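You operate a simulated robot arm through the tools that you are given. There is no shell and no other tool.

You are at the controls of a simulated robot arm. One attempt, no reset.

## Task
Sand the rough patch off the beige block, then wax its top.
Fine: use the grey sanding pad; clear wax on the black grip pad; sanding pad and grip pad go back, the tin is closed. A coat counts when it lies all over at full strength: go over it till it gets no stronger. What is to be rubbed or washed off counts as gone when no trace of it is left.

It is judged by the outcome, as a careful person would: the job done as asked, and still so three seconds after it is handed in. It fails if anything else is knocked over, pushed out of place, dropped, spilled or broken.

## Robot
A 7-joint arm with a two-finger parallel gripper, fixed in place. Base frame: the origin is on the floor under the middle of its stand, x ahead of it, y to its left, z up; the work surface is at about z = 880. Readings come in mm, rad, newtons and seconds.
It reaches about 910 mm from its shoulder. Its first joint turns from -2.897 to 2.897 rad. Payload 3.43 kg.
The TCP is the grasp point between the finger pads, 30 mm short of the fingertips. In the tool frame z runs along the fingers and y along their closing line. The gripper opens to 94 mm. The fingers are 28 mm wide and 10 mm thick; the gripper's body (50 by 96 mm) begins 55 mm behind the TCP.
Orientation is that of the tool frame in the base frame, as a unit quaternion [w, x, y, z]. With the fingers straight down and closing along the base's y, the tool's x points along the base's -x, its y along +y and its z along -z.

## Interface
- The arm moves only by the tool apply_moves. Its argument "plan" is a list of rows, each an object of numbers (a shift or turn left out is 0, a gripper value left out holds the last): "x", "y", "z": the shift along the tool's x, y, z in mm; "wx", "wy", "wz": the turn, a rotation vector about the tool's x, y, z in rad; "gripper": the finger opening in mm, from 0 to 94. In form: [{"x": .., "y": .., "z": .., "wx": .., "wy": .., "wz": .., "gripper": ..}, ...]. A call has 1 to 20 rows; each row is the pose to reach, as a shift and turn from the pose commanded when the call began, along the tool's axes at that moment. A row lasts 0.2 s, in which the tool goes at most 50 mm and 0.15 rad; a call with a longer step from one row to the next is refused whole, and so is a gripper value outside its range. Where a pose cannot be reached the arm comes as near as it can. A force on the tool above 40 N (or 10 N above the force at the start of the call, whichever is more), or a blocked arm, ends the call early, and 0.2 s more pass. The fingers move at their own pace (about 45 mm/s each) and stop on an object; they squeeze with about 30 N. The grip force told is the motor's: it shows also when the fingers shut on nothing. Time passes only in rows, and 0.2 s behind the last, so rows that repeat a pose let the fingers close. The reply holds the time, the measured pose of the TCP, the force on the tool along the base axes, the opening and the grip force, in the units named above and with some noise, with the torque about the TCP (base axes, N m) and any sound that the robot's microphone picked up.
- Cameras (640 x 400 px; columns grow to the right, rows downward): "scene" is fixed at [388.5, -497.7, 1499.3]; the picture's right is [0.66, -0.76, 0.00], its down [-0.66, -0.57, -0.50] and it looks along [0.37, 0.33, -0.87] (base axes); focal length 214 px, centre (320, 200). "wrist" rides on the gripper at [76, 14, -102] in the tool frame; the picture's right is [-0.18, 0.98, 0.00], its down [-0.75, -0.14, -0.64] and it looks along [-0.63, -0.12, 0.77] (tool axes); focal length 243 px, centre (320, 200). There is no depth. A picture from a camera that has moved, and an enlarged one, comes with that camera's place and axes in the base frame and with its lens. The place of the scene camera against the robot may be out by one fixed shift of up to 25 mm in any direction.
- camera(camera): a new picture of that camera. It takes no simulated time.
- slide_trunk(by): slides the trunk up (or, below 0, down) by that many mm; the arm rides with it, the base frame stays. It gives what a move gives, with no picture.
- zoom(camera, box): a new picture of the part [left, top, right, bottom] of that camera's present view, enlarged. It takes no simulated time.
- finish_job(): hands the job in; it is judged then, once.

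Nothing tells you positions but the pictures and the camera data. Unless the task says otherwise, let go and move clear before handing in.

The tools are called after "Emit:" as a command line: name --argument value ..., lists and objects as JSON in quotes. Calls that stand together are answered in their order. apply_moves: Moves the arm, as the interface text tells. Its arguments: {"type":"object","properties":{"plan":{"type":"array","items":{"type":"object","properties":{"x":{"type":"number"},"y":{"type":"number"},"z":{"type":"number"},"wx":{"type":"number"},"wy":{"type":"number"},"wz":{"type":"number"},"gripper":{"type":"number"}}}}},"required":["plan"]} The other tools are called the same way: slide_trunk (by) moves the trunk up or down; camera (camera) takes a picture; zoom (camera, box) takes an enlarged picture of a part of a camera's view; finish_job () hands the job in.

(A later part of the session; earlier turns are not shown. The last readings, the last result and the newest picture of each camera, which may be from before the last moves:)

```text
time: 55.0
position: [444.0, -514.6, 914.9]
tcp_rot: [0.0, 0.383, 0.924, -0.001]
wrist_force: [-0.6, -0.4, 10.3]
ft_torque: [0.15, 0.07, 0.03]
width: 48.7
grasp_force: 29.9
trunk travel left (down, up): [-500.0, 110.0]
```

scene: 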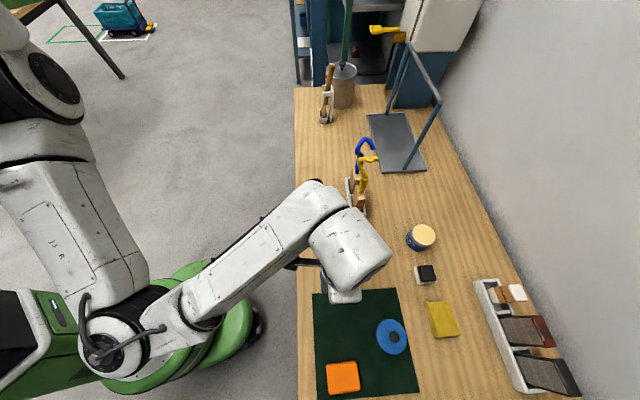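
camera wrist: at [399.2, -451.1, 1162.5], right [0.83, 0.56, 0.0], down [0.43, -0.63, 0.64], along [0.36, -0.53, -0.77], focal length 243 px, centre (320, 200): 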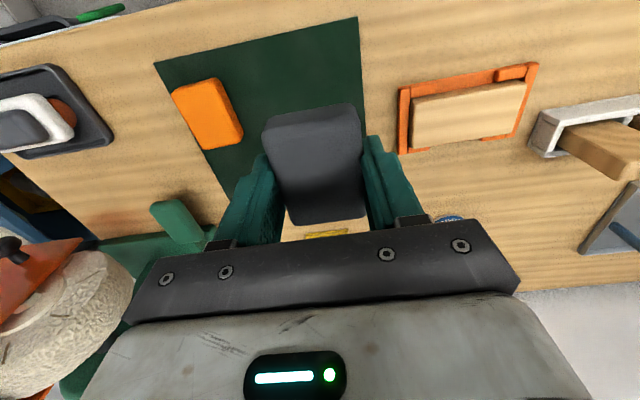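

The pad rests on the mat again. I'll release it and lift away.

Emit:
apply_moves --plan '[{"z": -0.8, "gripper": 60}, {"z": -0.8, "gripper": 72}, {"z": -0.8, "gripper": 72}, {"z": -15, "gripper": 72}, {"z": -45, "gripper": 72}, {"z": -85, "gripper": 72}, {"z": -125, "gripper": 72}]'

Emit:
camera --camera "wrist"

Emit:
zoom --camera "wrist" --box '[240, 20, 400, 140]'

```text
time: 56.6
position: [444.7, -514.5, 1039.9]
tcp_rot: [0.0, 0.382, 0.924, 0.001]
wrist_force: [0.0, 0.9, 0.2]
ft_torque: [-0.03, 0.0, -0.04]
width: 72.0
grasp_force: 0.1
trunk travel left (down, up): [-500.0, 110.0]
```

```text
taken
camera wrist: at [402.0, -450.0, 1142.1], right [0.83, 0.56, 0.0], down [0.43, -0.63, 0.64], along [0.36, -0.53, -0.77], focal length 243 px, centre (320, 200)
```

wrist: 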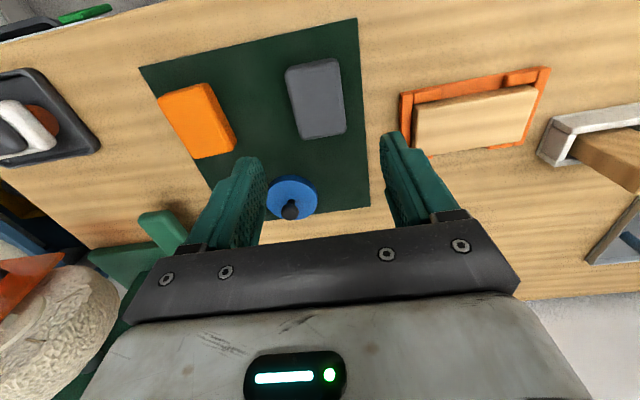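

```text
3.33 times, centred on (320, 80) of wrist
camera zoom: at [402.0, -450.0, 1142.1], right [0.83, 0.56, 0.0], down [0.43, -0.63, 0.64], along [0.36, -0.53, -0.77], focal length 809 px, centre (320, 600)
```

zoom: 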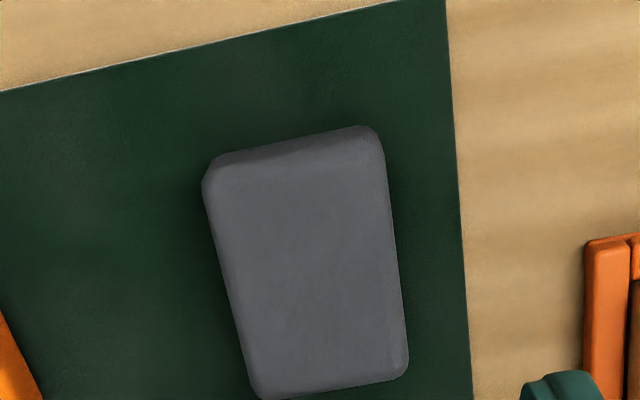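

The sanding pad is back where it was. Next is the black grip pad, near (665, -637), so I'll move the wrist over that area for a closer view.

Emit:
apply_moves --plan '[{"x": -30, "y": 9, "z": -21}, {"x": -60, "y": 18, "z": -40}, {"x": -95, "y": 28, "z": -50}, {"x": -130, "y": 40, "z": -50}, {"x": -165, "y": 50, "z": -50}, {"x": -190, "y": 60, "z": -50}, {"x": -190, "y": 60, "z": -50}]'

Emit:
camera --camera "wrist"

Emit:
camera --camera "scene"

```text
time: 58.2
position: [619.2, -607.5, 1091.8]
tcp_rot: [0.0, 0.383, 0.924, 0.0]
wrist_force: [0.1, 0.0, 0.6]
ft_torque: [0.0, 0.02, -0.03]
width: 72.0
grasp_force: 0.2
trunk travel left (down, up): [-500.0, 110.0]
```

```text
taken
camera wrist: at [576.2, -543.1, 1193.8], right [0.83, 0.56, 0.0], down [0.43, -0.63, 0.64], along [0.36, -0.53, -0.77], focal length 243 px, centre (320, 200)
```

wrist: 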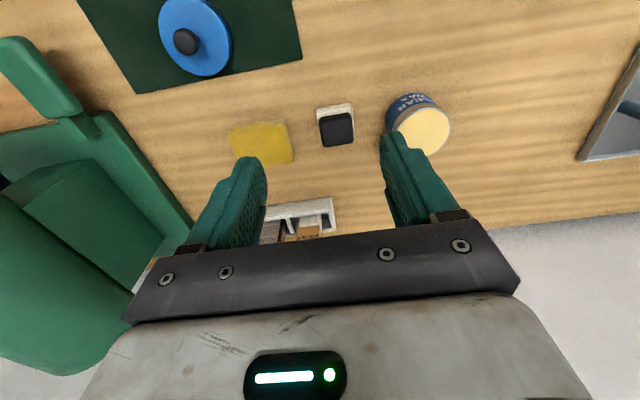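

```text
taken
```

scene: 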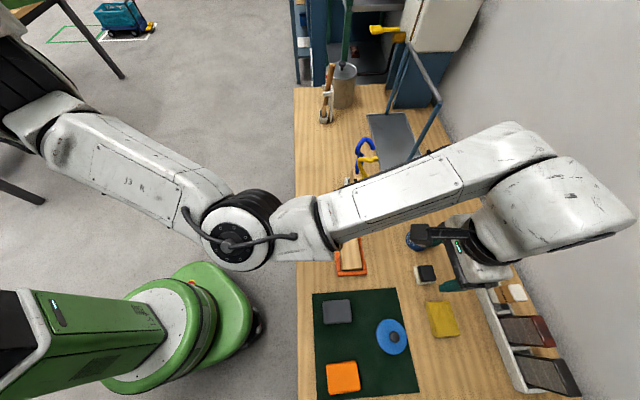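

Emit:
zoom --camera "wrist" --box '[280, 70, 480, 195]'

Emit:
zoom --camera "scene" --box '[400, 220, 540, 310]'

```text
3.20 times, centred on (380, 132) of wrist
camera zoom: at [576.2, -543.1, 1193.8], right [0.83, 0.56, 0.0], down [0.43, -0.63, 0.64], along [0.36, -0.53, -0.77], focal length 776 px, centre (128, 416)
```

zoom: 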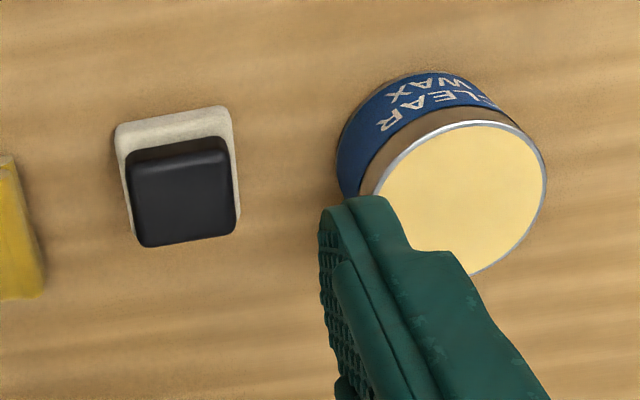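

```text
4.44 times, centred on (470, 265) of scene
camera zoom: at [388.5, -497.7, 1499.3], right [0.66, -0.76, 0.0], down [-0.66, -0.57, -0.5], along [0.37, 0.33, -0.87], focal length 953 px, centre (-347, -89)
```

zoom: 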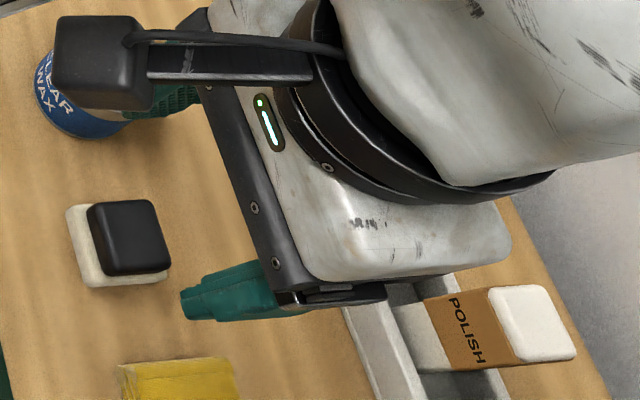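

The tin is open (wax visible, blue lid on the mat), and the grip pad is a black handle on a white applicator, centred near (665, -634). I'll come down over it in stages, watching the reach.

Emit:
apply_moves --plan '[{"x": -15, "y": 4, "z": 15}, {"x": -30, "y": 8, "z": 30}, {"x": -45, "y": 12, "z": 50}, {"x": -51.6, "y": 12.6, "z": 70}, {"x": -51.6, "y": 12.6, "z": 85}, {"x": -51.6, "y": 12.6, "z": 85}]'

Emit:
camera --camera "wrist"

Emit:
zoom --camera "wrist" --box '[240, 60, 440, 185]'

Emit:
camera --camera "scene"

```text
time: 59.6
position: [661.5, -628.7, 1013.6]
tcp_rot: [-0.001, 0.383, 0.924, 0.0]
wrist_force: [0.1, -0.7, -1.3]
ft_torque: [0.01, 0.01, 0.0]
width: 71.8
grasp_force: 0.1
out of reach, approached as far as the arm can: row 4, 5, 6
trunk travel left (down, up): [-500.0, 110.0]
```

```text
taken
camera wrist: at [619.0, -565.4, 1116.1], right [0.83, 0.56, 0.0], down [0.43, -0.63, 0.64], along [0.36, -0.53, -0.77], focal length 243 px, centre (320, 200)
```

wrist: 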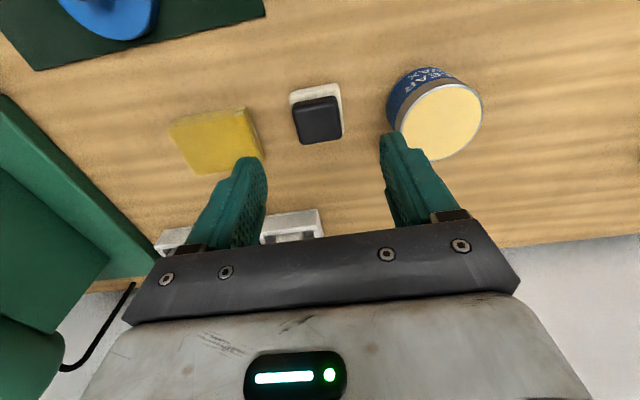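

```text
3.20 times, centred on (340, 122) of wrist
camera zoom: at [619.0, -565.4, 1116.1], right [0.83, 0.56, 0.0], down [0.43, -0.63, 0.64], along [0.36, -0.53, -0.77], focal length 776 px, centre (256, 448)
```

zoom: 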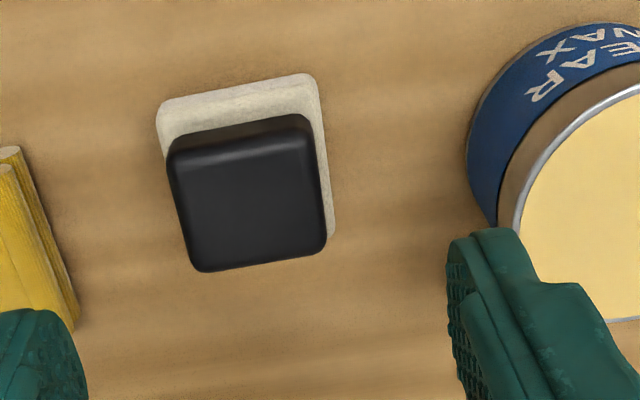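

```text
taken
```

scene: 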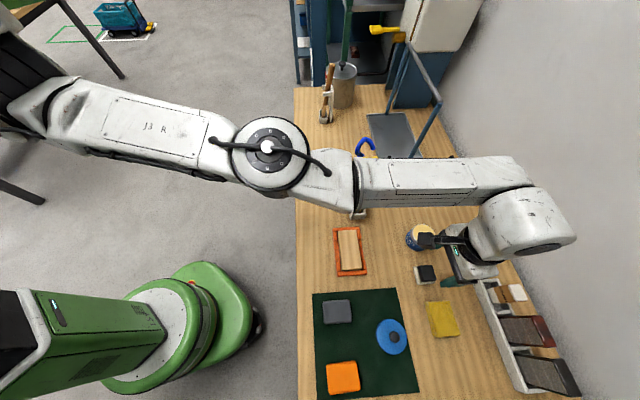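

The arm is near its reach limit here with the trunk at this height. I'll raise the hand and check whether the reach gets better or worse with height before moving the trunk.

Emit:
apply_moves --plan '[{"z": -30}, {"z": -60}, {"z": -90}, {"z": -90, "x": -20}, {"z": -90, "x": -40}]'

```text
time: 60.8
position: [669.2, -629.1, 1103.9]
tcp_rot: [0.0, 0.382, 0.924, 0.001]
wrist_force: [-0.2, 0.7, -0.3]
ft_torque: [0.0, 0.0, 0.0]
width: 72.1
grasp_force: 0.0
out of reach, approached as far as the arm can: row 4, 5
trunk travel left (down, up): [-500.0, 110.0]
```

Emit:
apply_moves --plan '[{"y": 30, "x": 10}, {"y": 60, "x": 10}, {"y": 90, "x": 10}, {"y": 90, "x": -20}, {"y": 90, "x": -50}, {"y": 90, "x": -50}]'

Emit:
camera --camera "wrist"

Emit:
camera --camera "scene"

```text
time: 62.2
position: [744.3, -581.6, 1104.9]
tcp_rot: [0.0, 0.384, 0.924, 0.0]
wrist_force: [-0.3, -0.1, -0.6]
ft_torque: [0.0, 0.0, -0.01]
width: 71.9
grasp_force: 0.1
out of reach, approached as far as the arm can: row 5, 6
trunk travel left (down, up): [-500.0, 110.0]
```

```text
taken
camera wrist: at [701.5, -517.8, 1206.9], right [0.83, 0.56, 0.0], down [0.43, -0.63, 0.64], along [0.36, -0.53, -0.77], focal length 243 px, centre (320, 200)
```

wrist: 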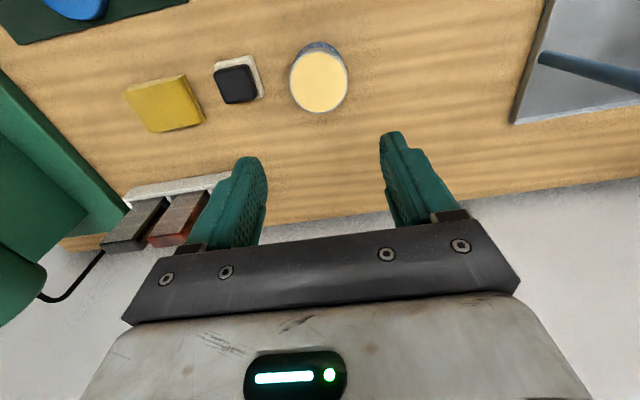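

```text
taken
```

scene: 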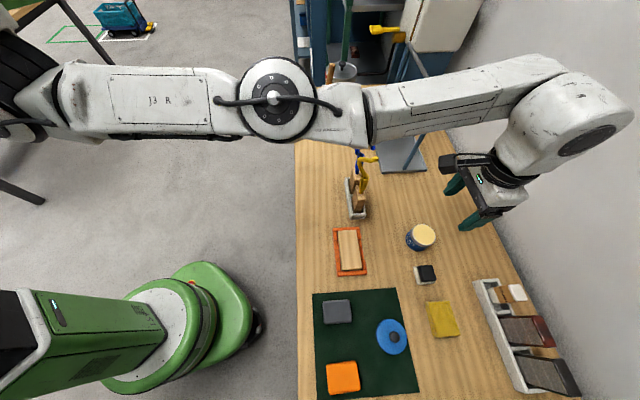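

Emit:
apply_moves --plan '[{"x": -10}, {"x": -20}, {"x": -20}]'

```text
time: 63.0
position: [744.5, -582.1, 1104.9]
tcp_rot: [0.0, 0.382, 0.924, 0.001]
wrist_force: [0.0, 0.4, -0.6]
ft_torque: [0.01, -0.01, 0.01]
width: 72.2
grasp_force: 0.2
out of reach, approached as far as the arm can: row 1, 2, 3
trunk travel left (down, up): [-500.0, 110.0]
```

The reach boundary runs just past the tin at about z 1100, so lowering the trunk will help at table height. I'll first raise and pull the hand back to clear space, then slide the trunk down.

Emit:
apply_moves --plan '[{"x": 20, "z": -30}, {"x": 40, "z": -60}, {"x": 60, "z": -95}, {"x": 60, "z": -95}]'

Emit:
slide_trunk --by -150

Emit:
camera --camera "scene"

```text
time: 64.0
position: [702.0, -540.7, 1202.2]
tcp_rot: [-0.001, 0.383, 0.924, 0.001]
wrist_force: [-0.5, -0.7, 0.2]
ft_torque: [0.0, -0.02, -0.02]
width: 71.8
grasp_force: 0.1
trunk travel left (down, up): [-500.0, 110.0]
```

```text
time: 65.8
position: [701.5, -541.2, 1051.0]
tcp_rot: [0.0, 0.383, 0.924, 0.0]
wrist_force: [1.0, 0.5, -0.5]
ft_torque: [-0.03, -0.02, -0.01]
width: 71.9
grasp_force: 0.1
trunk travel left (down, up): [-350.0, 260.0]
```

```text
taken
```

scene: 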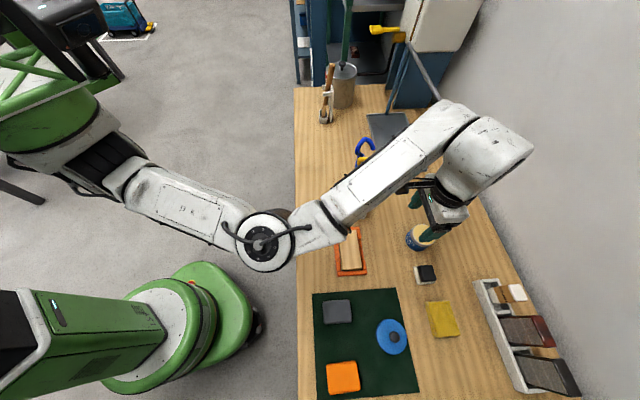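

The trunk is down 150 mm. Now I'll move back over the grip pad to see whether it's within reach.

Emit:
apply_moves --plan '[{"y": -30}, {"y": -60}, {"y": -91.4}, {"y": -91.4, "x": -20}, {"y": -91.4, "x": -40.5}, {"y": -91.4, "x": -40.5, "z": 20}, {"y": -91.4, "x": -40.5, "z": 40}, {"y": -91.4, "x": -40.5, "z": 50}]'

Emit:
camera --camera "wrist"

Emit:
zoom --camera "wrist" --box '[240, 60, 440, 185]'

```text
time: 67.5
position: [665.6, -631.7, 1002.2]
tcp_rot: [0.001, 0.383, 0.924, 0.0]
wrist_force: [0.6, -0.5, -0.1]
ft_torque: [-0.01, -0.01, 0.03]
width: 71.8
grasp_force: 0.1
out of reach, approached as far as the arm can: row 5, 6, 7
trunk travel left (down, up): [-350.0, 260.0]
```

```text
taken
camera wrist: at [622.5, -568.4, 1103.6], right [0.83, 0.56, 0.0], down [0.43, -0.63, 0.64], along [0.36, -0.53, -0.77], focal length 243 px, centre (320, 200)
```

wrist: 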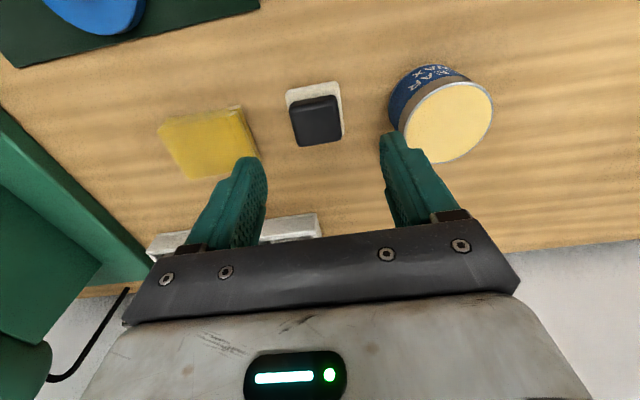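

```text
3.20 times, centred on (340, 122) of wrist
camera zoom: at [622.5, -568.4, 1103.6], right [0.83, 0.56, 0.0], down [0.43, -0.63, 0.64], along [0.36, -0.53, -0.77], focal length 776 px, centre (256, 448)
```

zoom: 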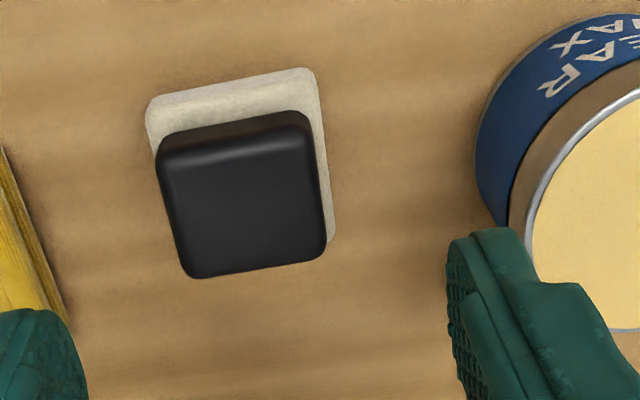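

The grip pad's handle is centred near (666, -636), with its top near z 911. The reach looks fine at lower heights, so I'll descend to about z 955 and check the alignment.

Emit:
apply_moves --plan '[{"z": 15, "gripper": 64}, {"y": -1, "x": -1.5, "z": 30, "gripper": 64}, {"y": -1, "x": -3, "z": 46, "gripper": 64}, {"y": -1, "x": -3, "z": 46, "gripper": 64}]'

Emit:
zoom --camera "wrist" --box '[220, 80, 420, 205]'

Emit:
zoom --camera "scene" --box '[380, 220, 500, 310]'

```text
time: 68.5
position: [666.0, -633.8, 954.7]
tcp_rot: [0.001, 0.383, 0.924, 0.0]
wrist_force: [-0.5, 0.7, 0.2]
ft_torque: [0.02, 0.02, -0.03]
width: 64.1
grasp_force: 0.1
out of reach, approached as far as the arm can: row 3, 4
trunk travel left (down, up): [-350.0, 260.0]
```

```text
3.20 times, centred on (320, 142) of wrist
camera zoom: at [622.3, -569.3, 1057.4], right [0.83, 0.56, 0.0], down [0.43, -0.63, 0.64], along [0.36, -0.53, -0.77], focal length 776 px, centre (320, 384)
```

zoom: 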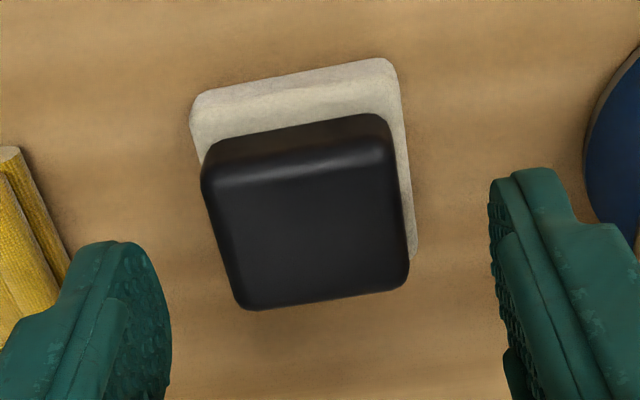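

```text
4.44 times, centred on (440, 265) of scene
camera zoom: at [388.5, -497.7, 1499.3], right [0.66, -0.76, 0.0], down [-0.66, -0.57, -0.5], along [0.37, 0.33, -0.87], focal length 953 px, centre (-213, -89)
```

zoom: 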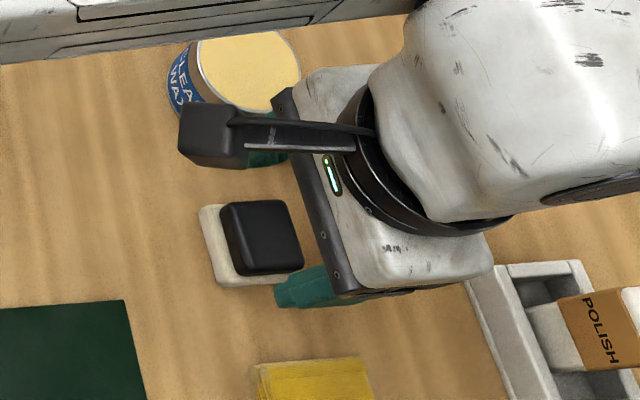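

The handle's centre is at s≈20.6, about 4 mm past what the arm can reach squarely, which is fine for a 28 mm finger. I'll descend so the tips are around z 900, on the black handle only, and close.

Emit:
apply_moves --plan '[{"x": 1, "y": -2, "z": 8}, {"x": 1, "y": -2, "z": 16}, {"x": 1, "y": -2, "z": 25}, {"x": 1, "y": -2, "z": 25}]'

Emit:
zoom --camera "wrist" --box '[220, 80, 420, 205]'

```text
time: 69.5
position: [662.5, -634.4, 929.3]
tcp_rot: [0.0, 0.382, 0.924, 0.0]
wrist_force: [-0.3, 0.3, -0.3]
ft_torque: [-0.02, 0.02, 0.0]
width: 63.9
grasp_force: 0.0
trunk travel left (down, up): [-350.0, 260.0]
```

```text
3.20 times, centred on (320, 142) of wrist
camera zoom: at [620.5, -570.6, 1031.9], right [0.82, 0.57, 0.0], down [0.43, -0.63, 0.64], along [0.36, -0.53, -0.77], focal length 776 px, centre (320, 384)
```

zoom: 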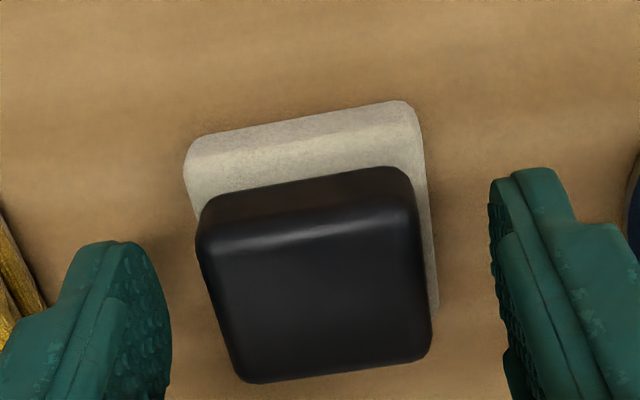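

Emit:
apply_moves --plan '[{"z": 2}, {"z": 4}, {"z": 4, "gripper": 50}, {"z": 4, "gripper": 30}, {"z": 4, "gripper": 30}, {"z": 4, "gripper": 30}]'

Emit:
zoom --camera "wrist" --box '[220, 80, 420, 205]'

```text
time: 71.0
position: [663.6, -634.8, 924.8]
tcp_rot: [0.0, 0.383, 0.924, 0.0]
wrist_force: [-0.4, -0.2, 4.6]
ft_torque: [0.08, 0.08, 0.05]
width: 38.6
grasp_force: 30.0
trunk travel left (down, up): [-350.0, 260.0]
```

```text
3.20 times, centred on (320, 142) of wrist
camera zoom: at [620.1, -570.5, 1028.6], right [0.83, 0.56, 0.0], down [0.43, -0.63, 0.64], along [0.36, -0.53, -0.77], focal length 776 px, centre (320, 384)
```

zoom: 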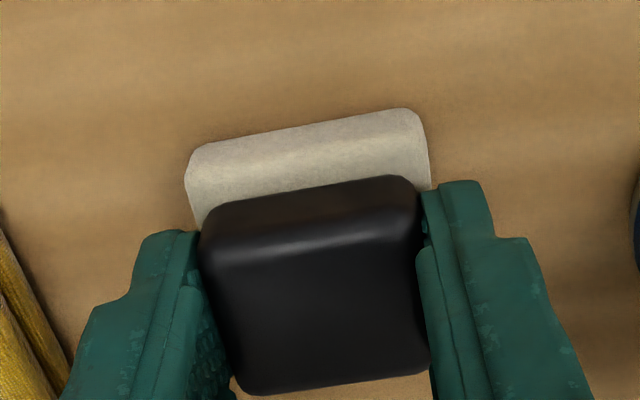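

The fingers hold the black handle (38.6 mm, 30 N). I'll lift straight up first, pull back slightly to stay in reach, and look at the tin.

Emit:
apply_moves --plan '[{"z": -10}, {"z": -25, "x": 2}, {"z": -50, "x": 10}, {"z": -80, "x": 20}, {"z": -100, "x": 30, "y": 10}, {"z": -100, "x": 40, "y": 20}, {"z": -100, "x": 40, "y": 20}]'

Emit:
camera --camera "wrist"

Emit:
zoom --camera "wrist" --box '[360, 60, 520, 185]'

Emit:
zoom --camera "scene" --box '[380, 200, 500, 300]'

```text
time: 72.5
position: [648.5, -593.2, 1028.6]
tcp_rot: [0.0, 0.382, 0.924, -0.001]
wrist_force: [0.3, 0.5, -0.3]
ft_torque: [-0.02, 0.0, 0.01]
width: 38.8
grasp_force: 29.7
trunk travel left (down, up): [-350.0, 260.0]
```

```text
taken
camera wrist: at [605.4, -528.1, 1130.0], right [0.83, 0.56, 0.0], down [0.43, -0.63, 0.64], along [0.36, -0.53, -0.77], focal length 243 px, centre (320, 200)
```

wrist: 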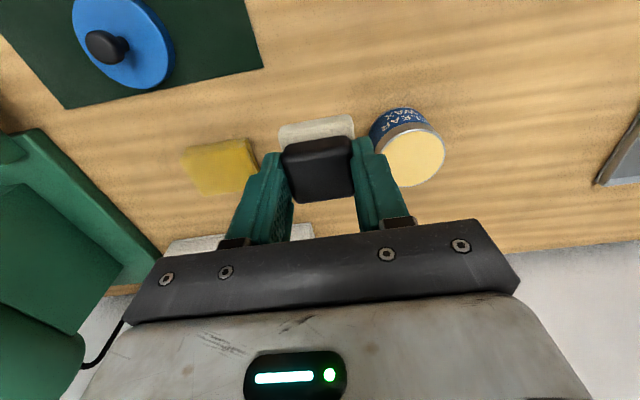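

```text
3.20 times, centred on (440, 122) of wrist
camera zoom: at [605.4, -528.1, 1130.0], right [0.83, 0.56, 0.0], down [0.43, -0.63, 0.64], along [0.36, -0.53, -0.77], focal length 776 px, centre (-64, 448)
```

zoom: 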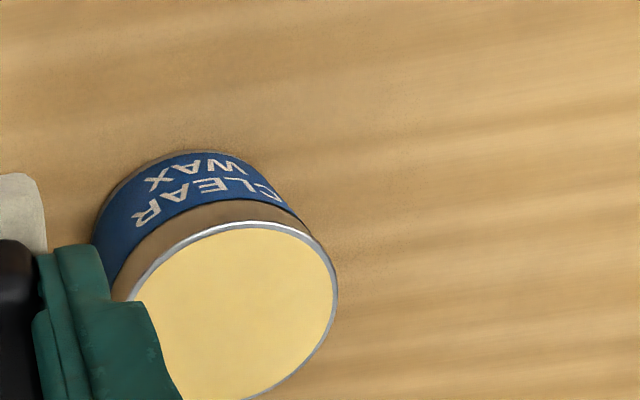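

```text
4.00 times, centred on (440, 250) of scene
camera zoom: at [388.5, -497.7, 1499.3], right [0.66, -0.76, 0.0], down [-0.66, -0.57, -0.5], along [0.37, 0.33, -0.87], focal length 858 px, centre (-160, 0)
```

zoom: 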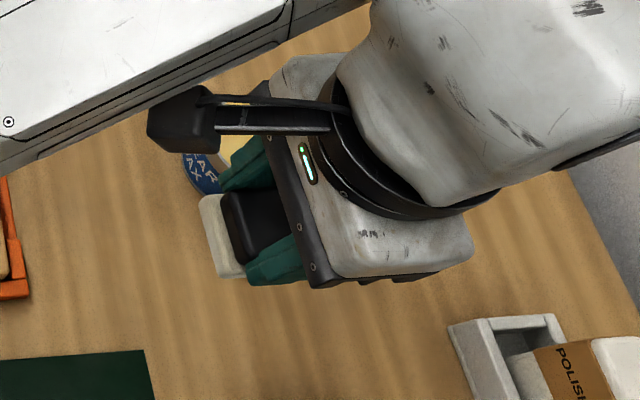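

The tin's rim is centred near (739, -574) at about z 930, radius about 31 mm. I'll bring the applicator over it with about 20 mm clearance.

Emit:
apply_moves --plan '[{"x": -10, "y": 20}, {"x": -20, "y": 40}, {"x": -32, "y": 60}, {"x": -46.7, "y": 76.4, "z": 5}, {"x": -46.7, "y": 76.4, "z": 20}, {"x": -46.7, "y": 76.4, "z": 20}]'

Emit:
camera --camera "wrist"

Emit:
zoom --camera "wrist" --box '[220, 60, 420, 210]'

Emit:
camera --camera "scene"

```text
time: 74.0
position: [735.9, -568.3, 1006.7]
tcp_rot: [0.001, 0.383, 0.924, 0.0]
wrist_force: [0.0, 0.0, -0.6]
ft_torque: [-0.02, -0.02, -0.03]
width: 38.9
grasp_force: 30.0
trunk travel left (down, up): [-350.0, 260.0]
```

```text
taken
camera wrist: at [693.4, -504.9, 1108.8], right [0.83, 0.56, 0.0], down [0.43, -0.63, 0.64], along [0.36, -0.53, -0.77], focal length 243 px, centre (320, 200)
```

wrist: 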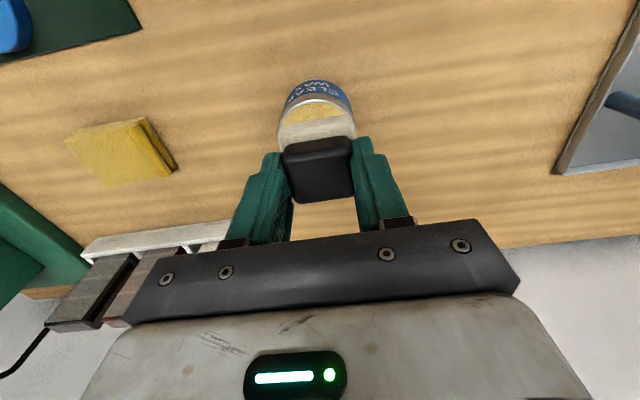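

```text
2.67 times, centred on (320, 135) of wrist
camera zoom: at [693.4, -504.9, 1108.8], right [0.83, 0.56, 0.0], down [0.43, -0.63, 0.64], along [0.36, -0.53, -0.77], focal length 647 px, centre (320, 373)
```

zoom: 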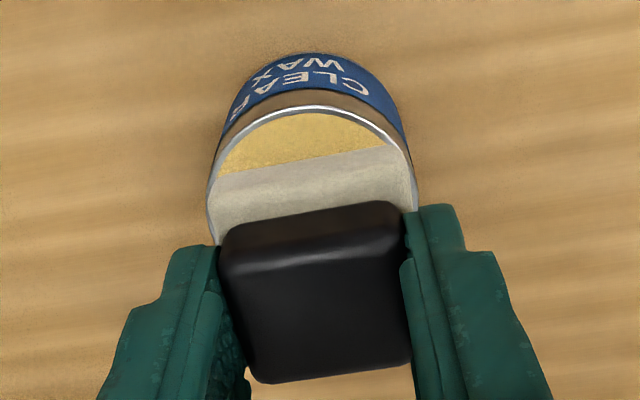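

```text
taken
```

scene: 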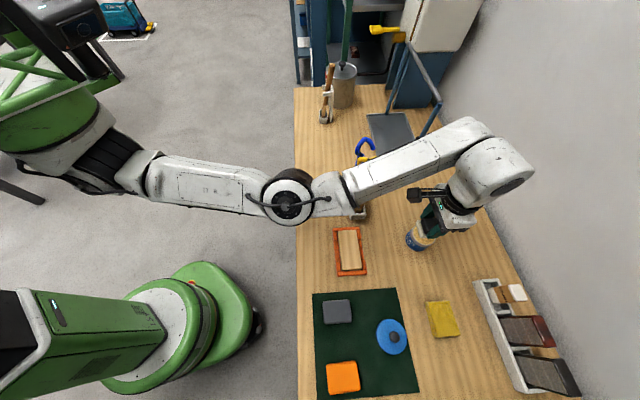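

Emit:
apply_moves --plan '[{"y": -1, "x": -1, "z": 8}, {"y": -1, "x": -1, "z": 16}, {"y": -1, "x": -1, "z": 22}, {"y": -1, "x": -1, "z": 22}]'

Emit:
zoom --camera "wrist" --box '[220, 60, 420, 210]'

```text
time: 75.0
position: [735.5, -571.7, 984.7]
tcp_rot: [0.0, 0.383, 0.924, -0.001]
wrist_force: [-0.5, 0.0, -0.4]
ft_torque: [-0.03, 0.01, 0.0]
width: 38.7
grasp_force: 30.2
trunk travel left (down, up): [-350.0, 260.0]
```

```text
2.67 times, centred on (320, 135) of wrist
camera zoom: at [693.2, -507.8, 1086.4], right [0.83, 0.56, 0.0], down [0.43, -0.63, 0.64], along [0.36, -0.53, -0.77], focal length 647 px, centre (320, 373)
```

zoom: 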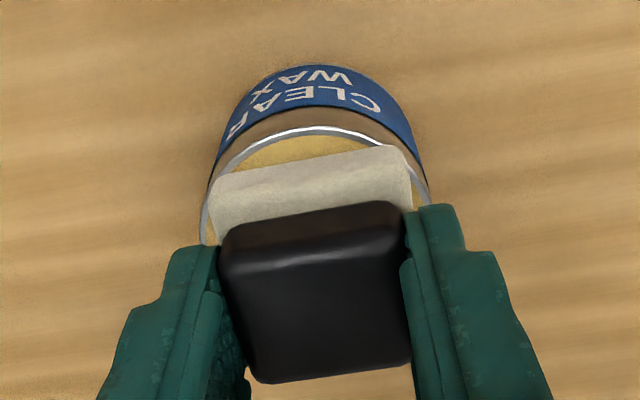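

Emit:
apply_moves --plan '[{"x": -2}, {"x": -2, "z": 2}, {"x": -2, "z": 4}, {"x": -2, "z": 5}, {"x": -2, "z": 5}]'

Emit:
apply_moves --plan '[{"z": 1}, {"z": 2}, {"z": 2}]'

```text
time: 76.2
position: [737.2, -573.4, 982.3]
tcp_rot: [0.001, 0.382, 0.924, -0.001]
wrist_force: [-1.2, 2.0, 22.6]
ft_torque: [0.22, 0.2, 0.03]
width: 38.7
grasp_force: 30.1
trunk travel left (down, up): [-350.0, 260.0]
```

```text
time: 77.0
position: [737.2, -573.0, 980.8]
tcp_rot: [0.003, 0.383, 0.924, -0.002]
wrist_force: [3.0, -0.5, 36.1]
ft_torque: [0.17, 0.06, 0.0]
width: 38.8
grasp_force: 30.3
trunk travel left (down, up): [-350.0, 260.0]
```

Contact came earlier than expected and the force is high, so I'll back off at once and look.

Emit:
apply_moves --plan '[{"z": -4}, {"z": -10}, {"z": -20}, {"z": -40}]'

Emit:
zoom --camera "wrist" --box '[220, 60, 420, 210]'

Emit:
zoom --camera "scene" --box '[380, 180, 500, 280]'

```text
time: 78.0
position: [737.7, -572.6, 1017.4]
tcp_rot: [-0.001, 0.384, 0.923, 0.0]
wrist_force: [1.1, 1.1, -0.7]
ft_torque: [0.03, -0.01, -0.02]
width: 38.5
grasp_force: 30.2
trunk travel left (down, up): [-350.0, 260.0]
```

```text
2.67 times, centred on (320, 135) of wrist
camera zoom: at [694.9, -509.0, 1118.8], right [0.82, 0.57, 0.0], down [0.43, -0.63, 0.64], along [0.36, -0.53, -0.77], focal length 647 px, centre (320, 373)
```

zoom: 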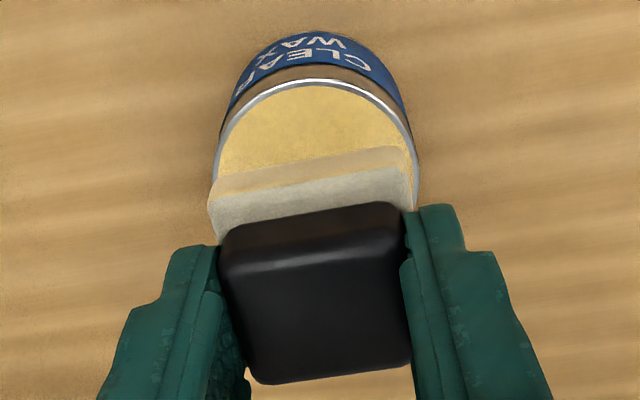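

```text
4.00 times, centred on (440, 230) of scene
camera zoom: at [388.5, -497.7, 1499.3], right [0.66, -0.76, 0.0], down [-0.66, -0.57, -0.5], along [0.37, 0.33, -0.87], focal length 858 px, centre (-160, 80)
```

zoom: 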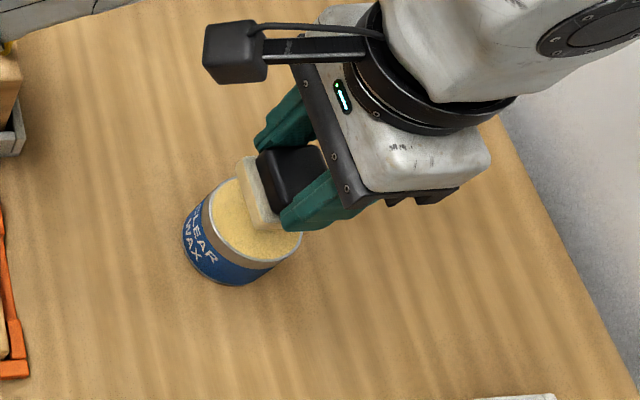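

The applicator has picked up wax (its lower edge is yellow) and the tin is undisturbed. Now I carry it over the block and stop above the top.

Emit:
apply_moves --plan '[{"x": 30, "y": -3}, {"x": 65, "y": -6}, {"x": 100, "y": -9}, {"x": 135, "y": -12}, {"x": 170, "y": -15}, {"x": 204.9, "y": -18.2}, {"x": 204.9, "y": -18.2, "z": 25}, {"x": 204.9, "y": -18.2, "z": 50}, {"x": 204.9, "y": -18.2, "z": 50}]'

Emit:
camera --camera "wrist"

Emit:
zoom --camera "wrist" --box '[200, 40, 440, 200]'

Emit:
camera --camera "scene"

```text
time: 80.0
position: [577.8, -442.2, 967.8]
tcp_rot: [0.0, 0.383, 0.924, 0.0]
wrist_force: [0.5, 0.1, -0.3]
ft_torque: [0.0, -0.01, 0.01]
width: 38.7
grasp_force: 30.4
out of reach, approached as far as the arm can: row 1
trunk travel left (down, up): [-350.0, 260.0]
```

```text
taken
camera wrist: at [534.6, -377.9, 1069.2], right [0.83, 0.56, 0.0], down [0.43, -0.63, 0.64], along [0.36, -0.53, -0.77], focal length 243 px, centre (320, 200)
```

wrist: 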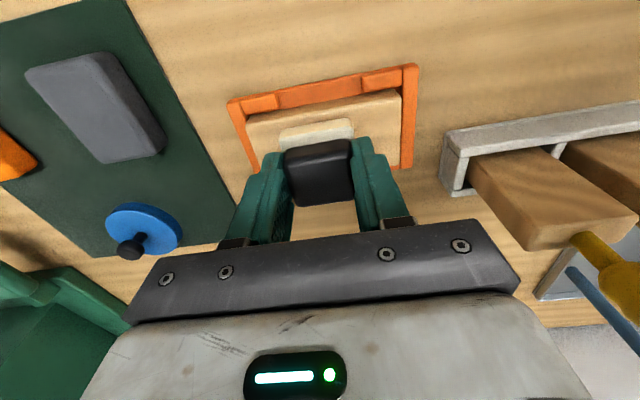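

```text
2.50 times, centred on (320, 120) of wrist
camera zoom: at [534.6, -377.9, 1069.2], right [0.83, 0.56, 0.0], down [0.43, -0.63, 0.64], along [0.36, -0.53, -0.77], focal length 606 px, centre (320, 400)
```

zoom: 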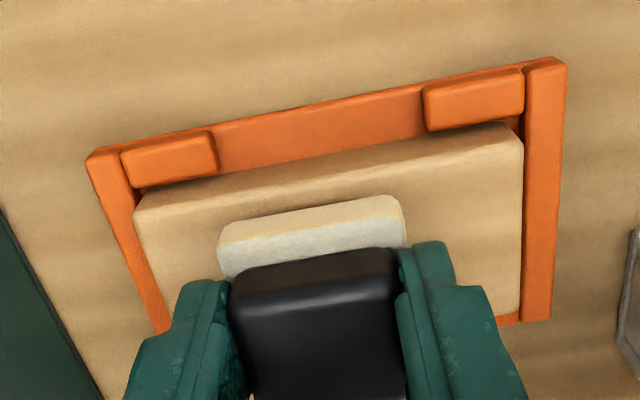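

```text
taken
```

scene: 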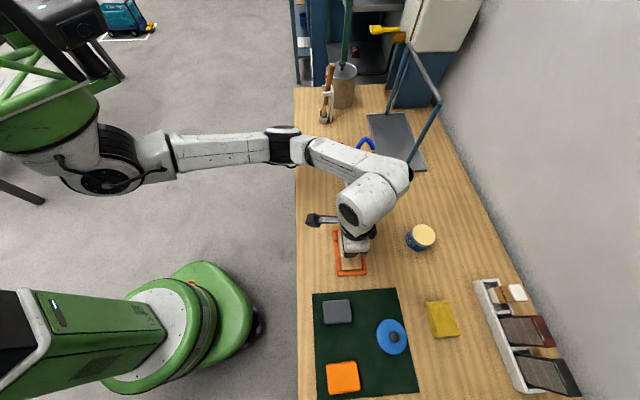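

Emit:
zoom --camera "wrist" --box '[220, 60, 420, 210]'

```text
2.67 times, centred on (320, 135) of wrist
camera zoom: at [534.6, -377.9, 1069.2], right [0.83, 0.56, 0.0], down [0.43, -0.63, 0.64], along [0.36, -0.53, -0.77], focal length 647 px, centre (320, 373)
```

zoom: 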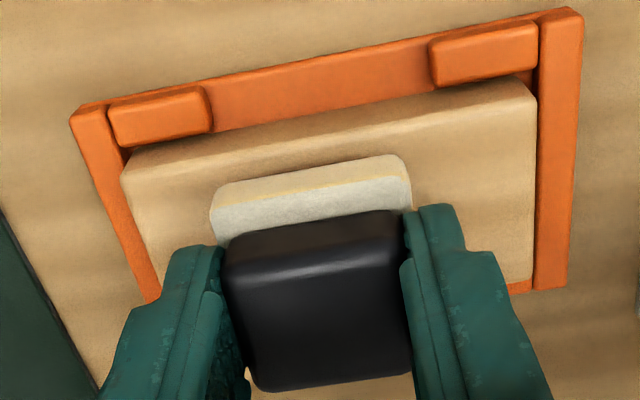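

The pad has slipped up about 2–3 mm in the fingers from the tin press, so I'll keep forces low. I'll centre it over the block and come down slowly to contact.

Emit:
apply_moves --plan '[{"x": -3.8, "y": 3.2, "z": 4}, {"x": -3.8, "y": 3.2, "z": 9}, {"x": -3.8, "y": 3.2, "z": 12}, {"x": -3.8, "y": 3.2, "z": 12}]'

Emit:
apply_moves --plan '[{"z": 1}, {"z": 2}, {"z": 2}]'

```text
time: 81.0
position: [583.8, -442.0, 955.1]
tcp_rot: [0.0, 0.384, 0.924, 0.0]
wrist_force: [-1.0, -0.2, -0.1]
ft_torque: [0.0, 0.02, 0.0]
width: 38.5
grasp_force: 30.2
trunk travel left (down, up): [-350.0, 260.0]
```

```text
time: 81.8
position: [585.2, -441.9, 952.6]
tcp_rot: [0.0, 0.382, 0.924, -0.001]
wrist_force: [0.5, 0.8, -0.2]
ft_torque: [0.0, 0.02, -0.01]
width: 38.7
grasp_force: 30.5
trunk travel left (down, up): [-350.0, 260.0]
```

Emit:
apply_moves --plan '[{"z": 1}, {"z": 2}, {"z": 2}]'

Emit:
apply_moves --plan '[{"z": 0.7}, {"z": 1.4}, {"z": 1.4}]'

```text
time: 82.5
position: [584.8, -441.7, 952.0]
tcp_rot: [0.0, 0.383, 0.924, 0.0]
wrist_force: [-0.1, 0.0, 1.8]
ft_torque: [0.08, 0.02, -0.01]
width: 38.5
grasp_force: 30.2
trunk travel left (down, up): [-350.0, 260.0]
```

```text
time: 83.3
position: [584.5, -442.0, 951.2]
tcp_rot: [0.001, 0.383, 0.924, -0.001]
wrist_force: [-1.2, 1.3, 23.5]
ft_torque: [0.11, 0.03, 0.02]
width: 39.0
grasp_force: 29.7
trunk travel left (down, up): [-350.0, 260.0]
```

Contact at about 950.8 commanded. I'll ease off to about 10 N and make the first wax strokes along the length.

Emit:
apply_moves --plan '[{"z": -0.8}, {"z": -0.8, "y": 8}, {"z": -0.8, "y": 16}, {"z": -0.8, "y": 24}, {"z": -0.8, "y": 32}, {"z": -0.8, "y": 24}, {"z": -0.8, "y": 16}, {"z": -0.8, "y": 8}, {"z": -0.8, "y": 0}, {"z": -0.8, "y": -8}, {"z": -0.8, "y": -17}, {"z": -0.8, "y": -26}, {"z": -0.8, "y": -34}, {"z": -0.8, "y": -26}, {"z": -0.8, "y": -17}, {"z": -0.8, "y": -8}, {"z": -0.8, "y": 0}]'

Emit:
zoom --camera "wrist" --box '[220, 60, 420, 210]'

Emit:
zoom --camera "scene" --box '[320, 210, 400, 290]'

```text
time: 87.0
position: [585.9, -441.6, 951.5]
tcp_rot: [0.0, 0.384, 0.923, 0.0]
wrist_force: [-7.7, -6.7, 29.3]
ft_torque: [-0.37, 0.29, -0.05]
width: 38.7
grasp_force: 30.0
trunk travel left (down, up): [-350.0, 260.0]
```

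```text
2.67 times, centred on (320, 135) of wrist
camera zoom: at [541.6, -377.3, 1053.3], right [0.83, 0.56, 0.0], down [0.43, -0.63, 0.64], along [0.36, -0.53, -0.77], focal length 647 px, centre (320, 373)
```

zoom: 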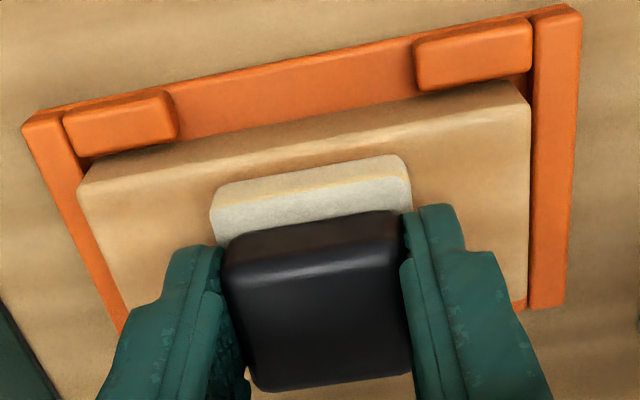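

```text
5.00 times, centred on (360, 250) of scene
camera zoom: at [388.5, -497.7, 1499.3], right [0.66, -0.76, 0.0], down [-0.66, -0.57, -0.5], along [0.37, 0.33, -0.87], focal length 1072 px, centre (120, -50)
```

zoom: 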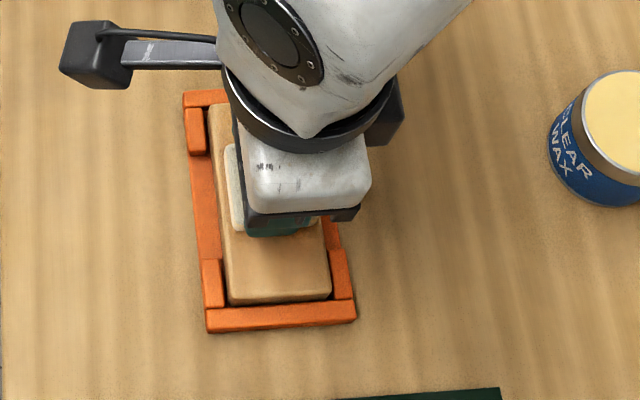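

Wax is going on. The force crept up to 29 N, so I'll ease off 0.8 mm and run passes shifted towards each long edge.

Emit:
apply_moves --plan '[{"z": -0.8}, {"z": -0.8, "x": 5}, {"z": -0.8, "x": 5, "y": 10}, {"z": -0.8, "x": 5, "y": 20}, {"z": -0.8, "x": 5, "y": 32}, {"z": -0.8, "x": 5, "y": 20}, {"z": -0.8, "x": 5, "y": 10}, {"z": -0.8, "x": 5, "y": 0}, {"z": -0.8, "x": 5, "y": -11}, {"z": -0.8, "x": 5, "y": -22}, {"z": -0.8, "x": 5, "y": -34}, {"z": -0.8, "x": 5, "y": -22}, {"z": -0.8, "x": 5, "y": -11}, {"z": -0.8, "x": 5, "y": 0}]'

Emit:
zoom --camera "wrist" --box '[220, 60, 420, 210]'

```text
time: 90.0
position: [579.9, -439.2, 950.9]
tcp_rot: [0.0, 0.383, 0.924, 0.0]
wrist_force: [-2.4, -2.5, 5.1]
ft_torque: [-0.09, 0.12, -0.02]
width: 38.4
grasp_force: 30.3
trunk travel left (down, up): [-350.0, 260.0]
```

```text
2.67 times, centred on (320, 135) of wrist
camera zoom: at [537.7, -374.2, 1053.8], right [0.83, 0.56, 0.0], down [0.43, -0.63, 0.64], along [0.36, -0.53, -0.77], focal length 647 px, centre (320, 373)
```

zoom: 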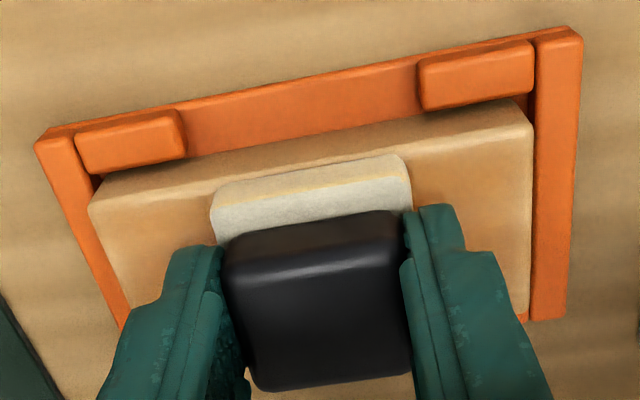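

The coat shows as a warmer tint. Now the pass shifted to the far long edge.

Emit:
apply_moves --plan '[{"z": 0.3, "x": -5}, {"z": 0.3, "x": -11}, {"z": 0.3, "x": -11, "y": 10}, {"z": 0.3, "x": -11, "y": 20}, {"z": 0.3, "x": -11, "y": 32}, {"z": 0.3, "x": -11, "y": 20}, {"z": 0.3, "x": -11, "y": 10}, {"z": 0.3, "x": -11, "y": 0}, {"z": 0.3, "x": -11, "y": -11}, {"z": 0.3, "x": -11, "y": -22}, {"z": 0.3, "x": -11, "y": -34}, {"z": 0.3, "x": -11, "y": -22}, {"z": 0.3, "x": -11, "y": -11}, {"z": 0.3, "x": -11, "y": 0}, {"z": 0.3, "x": -5, "y": 0}]'

Emit:
zoom --camera "wrist" --box '[220, 60, 420, 210]'

```text
time: 93.2
position: [586.5, -442.1, 952.4]
tcp_rot: [0.001, 0.381, 0.925, -0.001]
wrist_force: [9.2, -7.6, 25.5]
ft_torque: [-0.36, -0.35, 0.03]
width: 38.5
grasp_force: 30.1
trunk travel left (down, up): [-350.0, 260.0]
```

```text
2.67 times, centred on (320, 135) of wrist
camera zoom: at [542.7, -378.1, 1053.3], right [0.82, 0.57, 0.0], down [0.43, -0.63, 0.64], along [0.37, -0.53, -0.76], focal length 647 px, centre (320, 373)
```

zoom: 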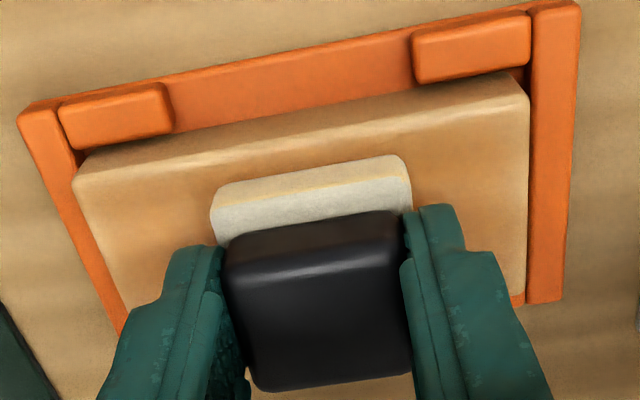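

I'll lift off and inspect the whole coat from the side.

Emit:
apply_moves --plan '[{"z": -10}, {"z": -40}, {"z": -80}, {"z": -105, "y": -30}, {"z": -110, "y": -65, "x": 10}, {"z": -110, "y": -100, "x": 25}, {"z": -110, "y": -130, "x": 40}, {"z": -110, "y": -150, "x": 48}, {"z": -110, "y": -150, "x": 48}]'

Emit:
camera --camera "wrist"

Emit:
zoom --camera "wrist" --box '[390, 50, 550, 150]'

Emit:
zoom --camera "scene" --box '[320, 210, 400, 290]'

```text
time: 95.2
position: [444.4, -515.1, 1060.1]
tcp_rot: [0.0, 0.383, 0.924, 0.0]
wrist_force: [1.0, -0.1, -1.1]
ft_torque: [0.01, -0.02, 0.01]
width: 38.7
grasp_force: 30.0
trunk travel left (down, up): [-350.0, 260.0]
```

```text
taken
camera wrist: at [401.0, -450.6, 1162.6], right [0.82, 0.57, 0.0], down [0.43, -0.63, 0.64], along [0.36, -0.53, -0.77], focal length 243 px, centre (320, 200)
```

wrist: 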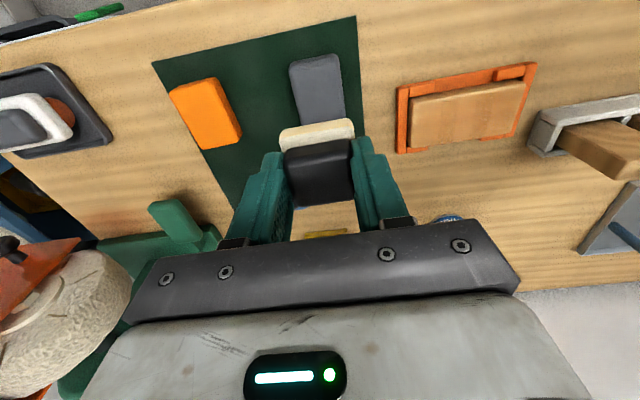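

```text
4.00 times, centred on (470, 100) of wrist
camera zoom: at [401.0, -450.6, 1162.6], right [0.82, 0.57, 0.0], down [0.43, -0.63, 0.64], along [0.36, -0.53, -0.77], focal length 970 px, centre (-280, 600)
```

zoom: 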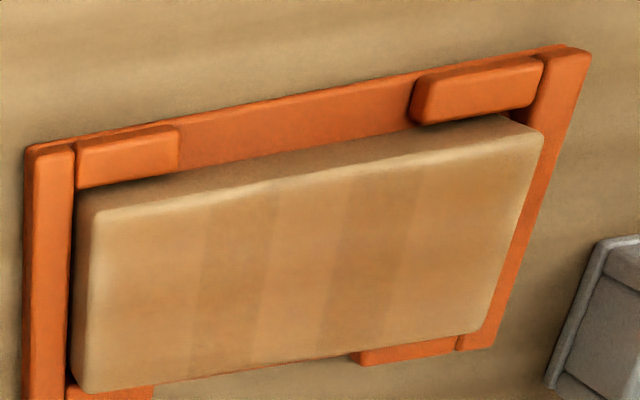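

```text
5.00 times, centred on (360, 250) of scene
camera zoom: at [388.5, -497.7, 1499.3], right [0.66, -0.76, 0.0], down [-0.66, -0.57, -0.5], along [0.37, 0.33, -0.87], focal length 1072 px, centre (120, -50)
```

zoom: 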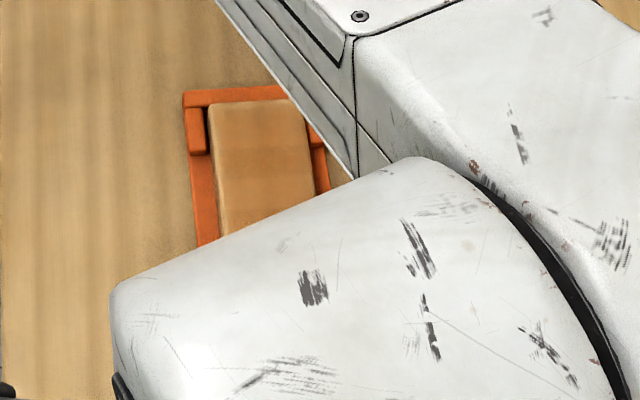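

The coat is on but uneven, stronger in the middle than toward the ends. I'll go back and work over it more, with emphasis on both ends.

Emit:
apply_moves --plan '[{"x": -10, "y": 30}, {"x": -20, "y": 60}, {"x": -30, "y": 95}, {"x": -40, "y": 125, "z": 20}, {"x": -48, "y": 150, "z": 50}, {"x": -48, "y": 150, "z": 85}, {"x": -48, "y": 150, "z": 103}, {"x": -48, "y": 150, "z": 108}, {"x": -48, "y": 150, "z": 109.5}, {"x": -48, "y": 150, "z": 109.5}]'

Emit:
apply_moves --plan '[{"z": 0.3}, {"z": 0.3, "y": -12}, {"z": 0.3, "y": -24}, {"z": 0.3, "y": -38}, {"z": 0.3, "y": -38, "x": 5}, {"z": 0.3, "y": -20, "x": 5}, {"z": 0.3, "y": -38, "x": 5}, {"z": 0.3, "y": -38, "x": -6}, {"z": 0.3, "y": -20, "x": -6}, {"z": 0.3, "y": -38, "x": -6}, {"z": 0.3, "y": -38, "x": 0}, {"z": 0.3, "y": -20, "x": 0}, {"z": 0.3, "y": -38, "x": 0}, {"z": 0.3, "y": -20, "x": 0}, {"z": 0.3, "y": 0, "x": 0}]'

Emit:
zoom --camera "wrist" --box '[220, 60, 420, 210]'

```text
time: 97.3
position: [584.4, -440.7, 951.3]
tcp_rot: [-0.001, 0.382, 0.924, 0.001]
wrist_force: [1.4, -0.5, 2.2]
ft_torque: [-0.01, -0.07, 0.04]
width: 38.6
grasp_force: 29.9
trunk travel left (down, up): [-350.0, 260.0]
```

```text
time: 100.5
position: [585.0, -441.9, 951.7]
tcp_rot: [0.001, 0.384, 0.924, 0.0]
wrist_force: [-0.8, -0.4, -0.6]
ft_torque: [0.03, 0.01, -0.01]
width: 38.6
grasp_force: 29.6
trunk travel left (down, up): [-350.0, 260.0]
```

```text
2.67 times, centred on (320, 135) of wrist
camera zoom: at [541.7, -377.8, 1054.4], right [0.83, 0.56, 0.0], down [0.43, -0.63, 0.64], along [0.36, -0.53, -0.77], focal length 647 px, centre (320, 373)
```

zoom: 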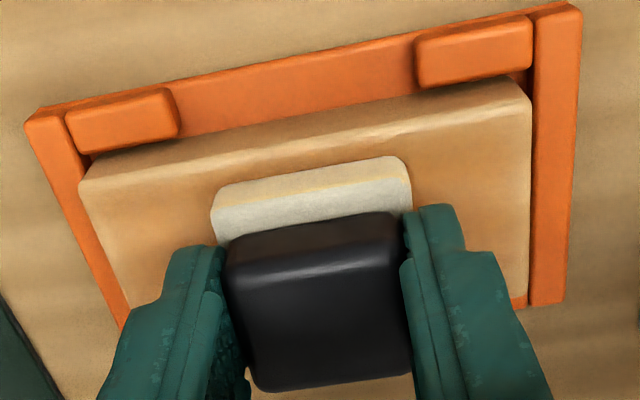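

Emit:
apply_moves --plan '[{"z": 0.4}, {"z": 0.8}, {"z": 0.8}]'

```text
time: 101.3
position: [585.5, -440.7, 952.5]
tcp_rot: [0.0, 0.383, 0.924, 0.0]
wrist_force: [-0.3, -0.8, 5.6]
ft_torque: [-0.04, 0.0, -0.02]
width: 38.3
grasp_force: 29.9
trunk travel left (down, up): [-350.0, 260.0]
```

Emit:
apply_moves --plan '[{"z": 0.4}, {"z": 0.4, "y": -12}, {"z": 0.4, "y": -24}, {"z": 0.4, "y": -38}, {"z": 0.4, "y": -38}]'

```text
time: 102.5
position: [558.5, -468.3, 952.0]
tcp_rot: [0.0, 0.383, 0.924, 0.0]
wrist_force: [5.0, 6.2, 19.8]
ft_torque: [0.23, -0.24, 0.05]
width: 38.5
grasp_force: 29.5
trunk travel left (down, up): [-350.0, 260.0]
```

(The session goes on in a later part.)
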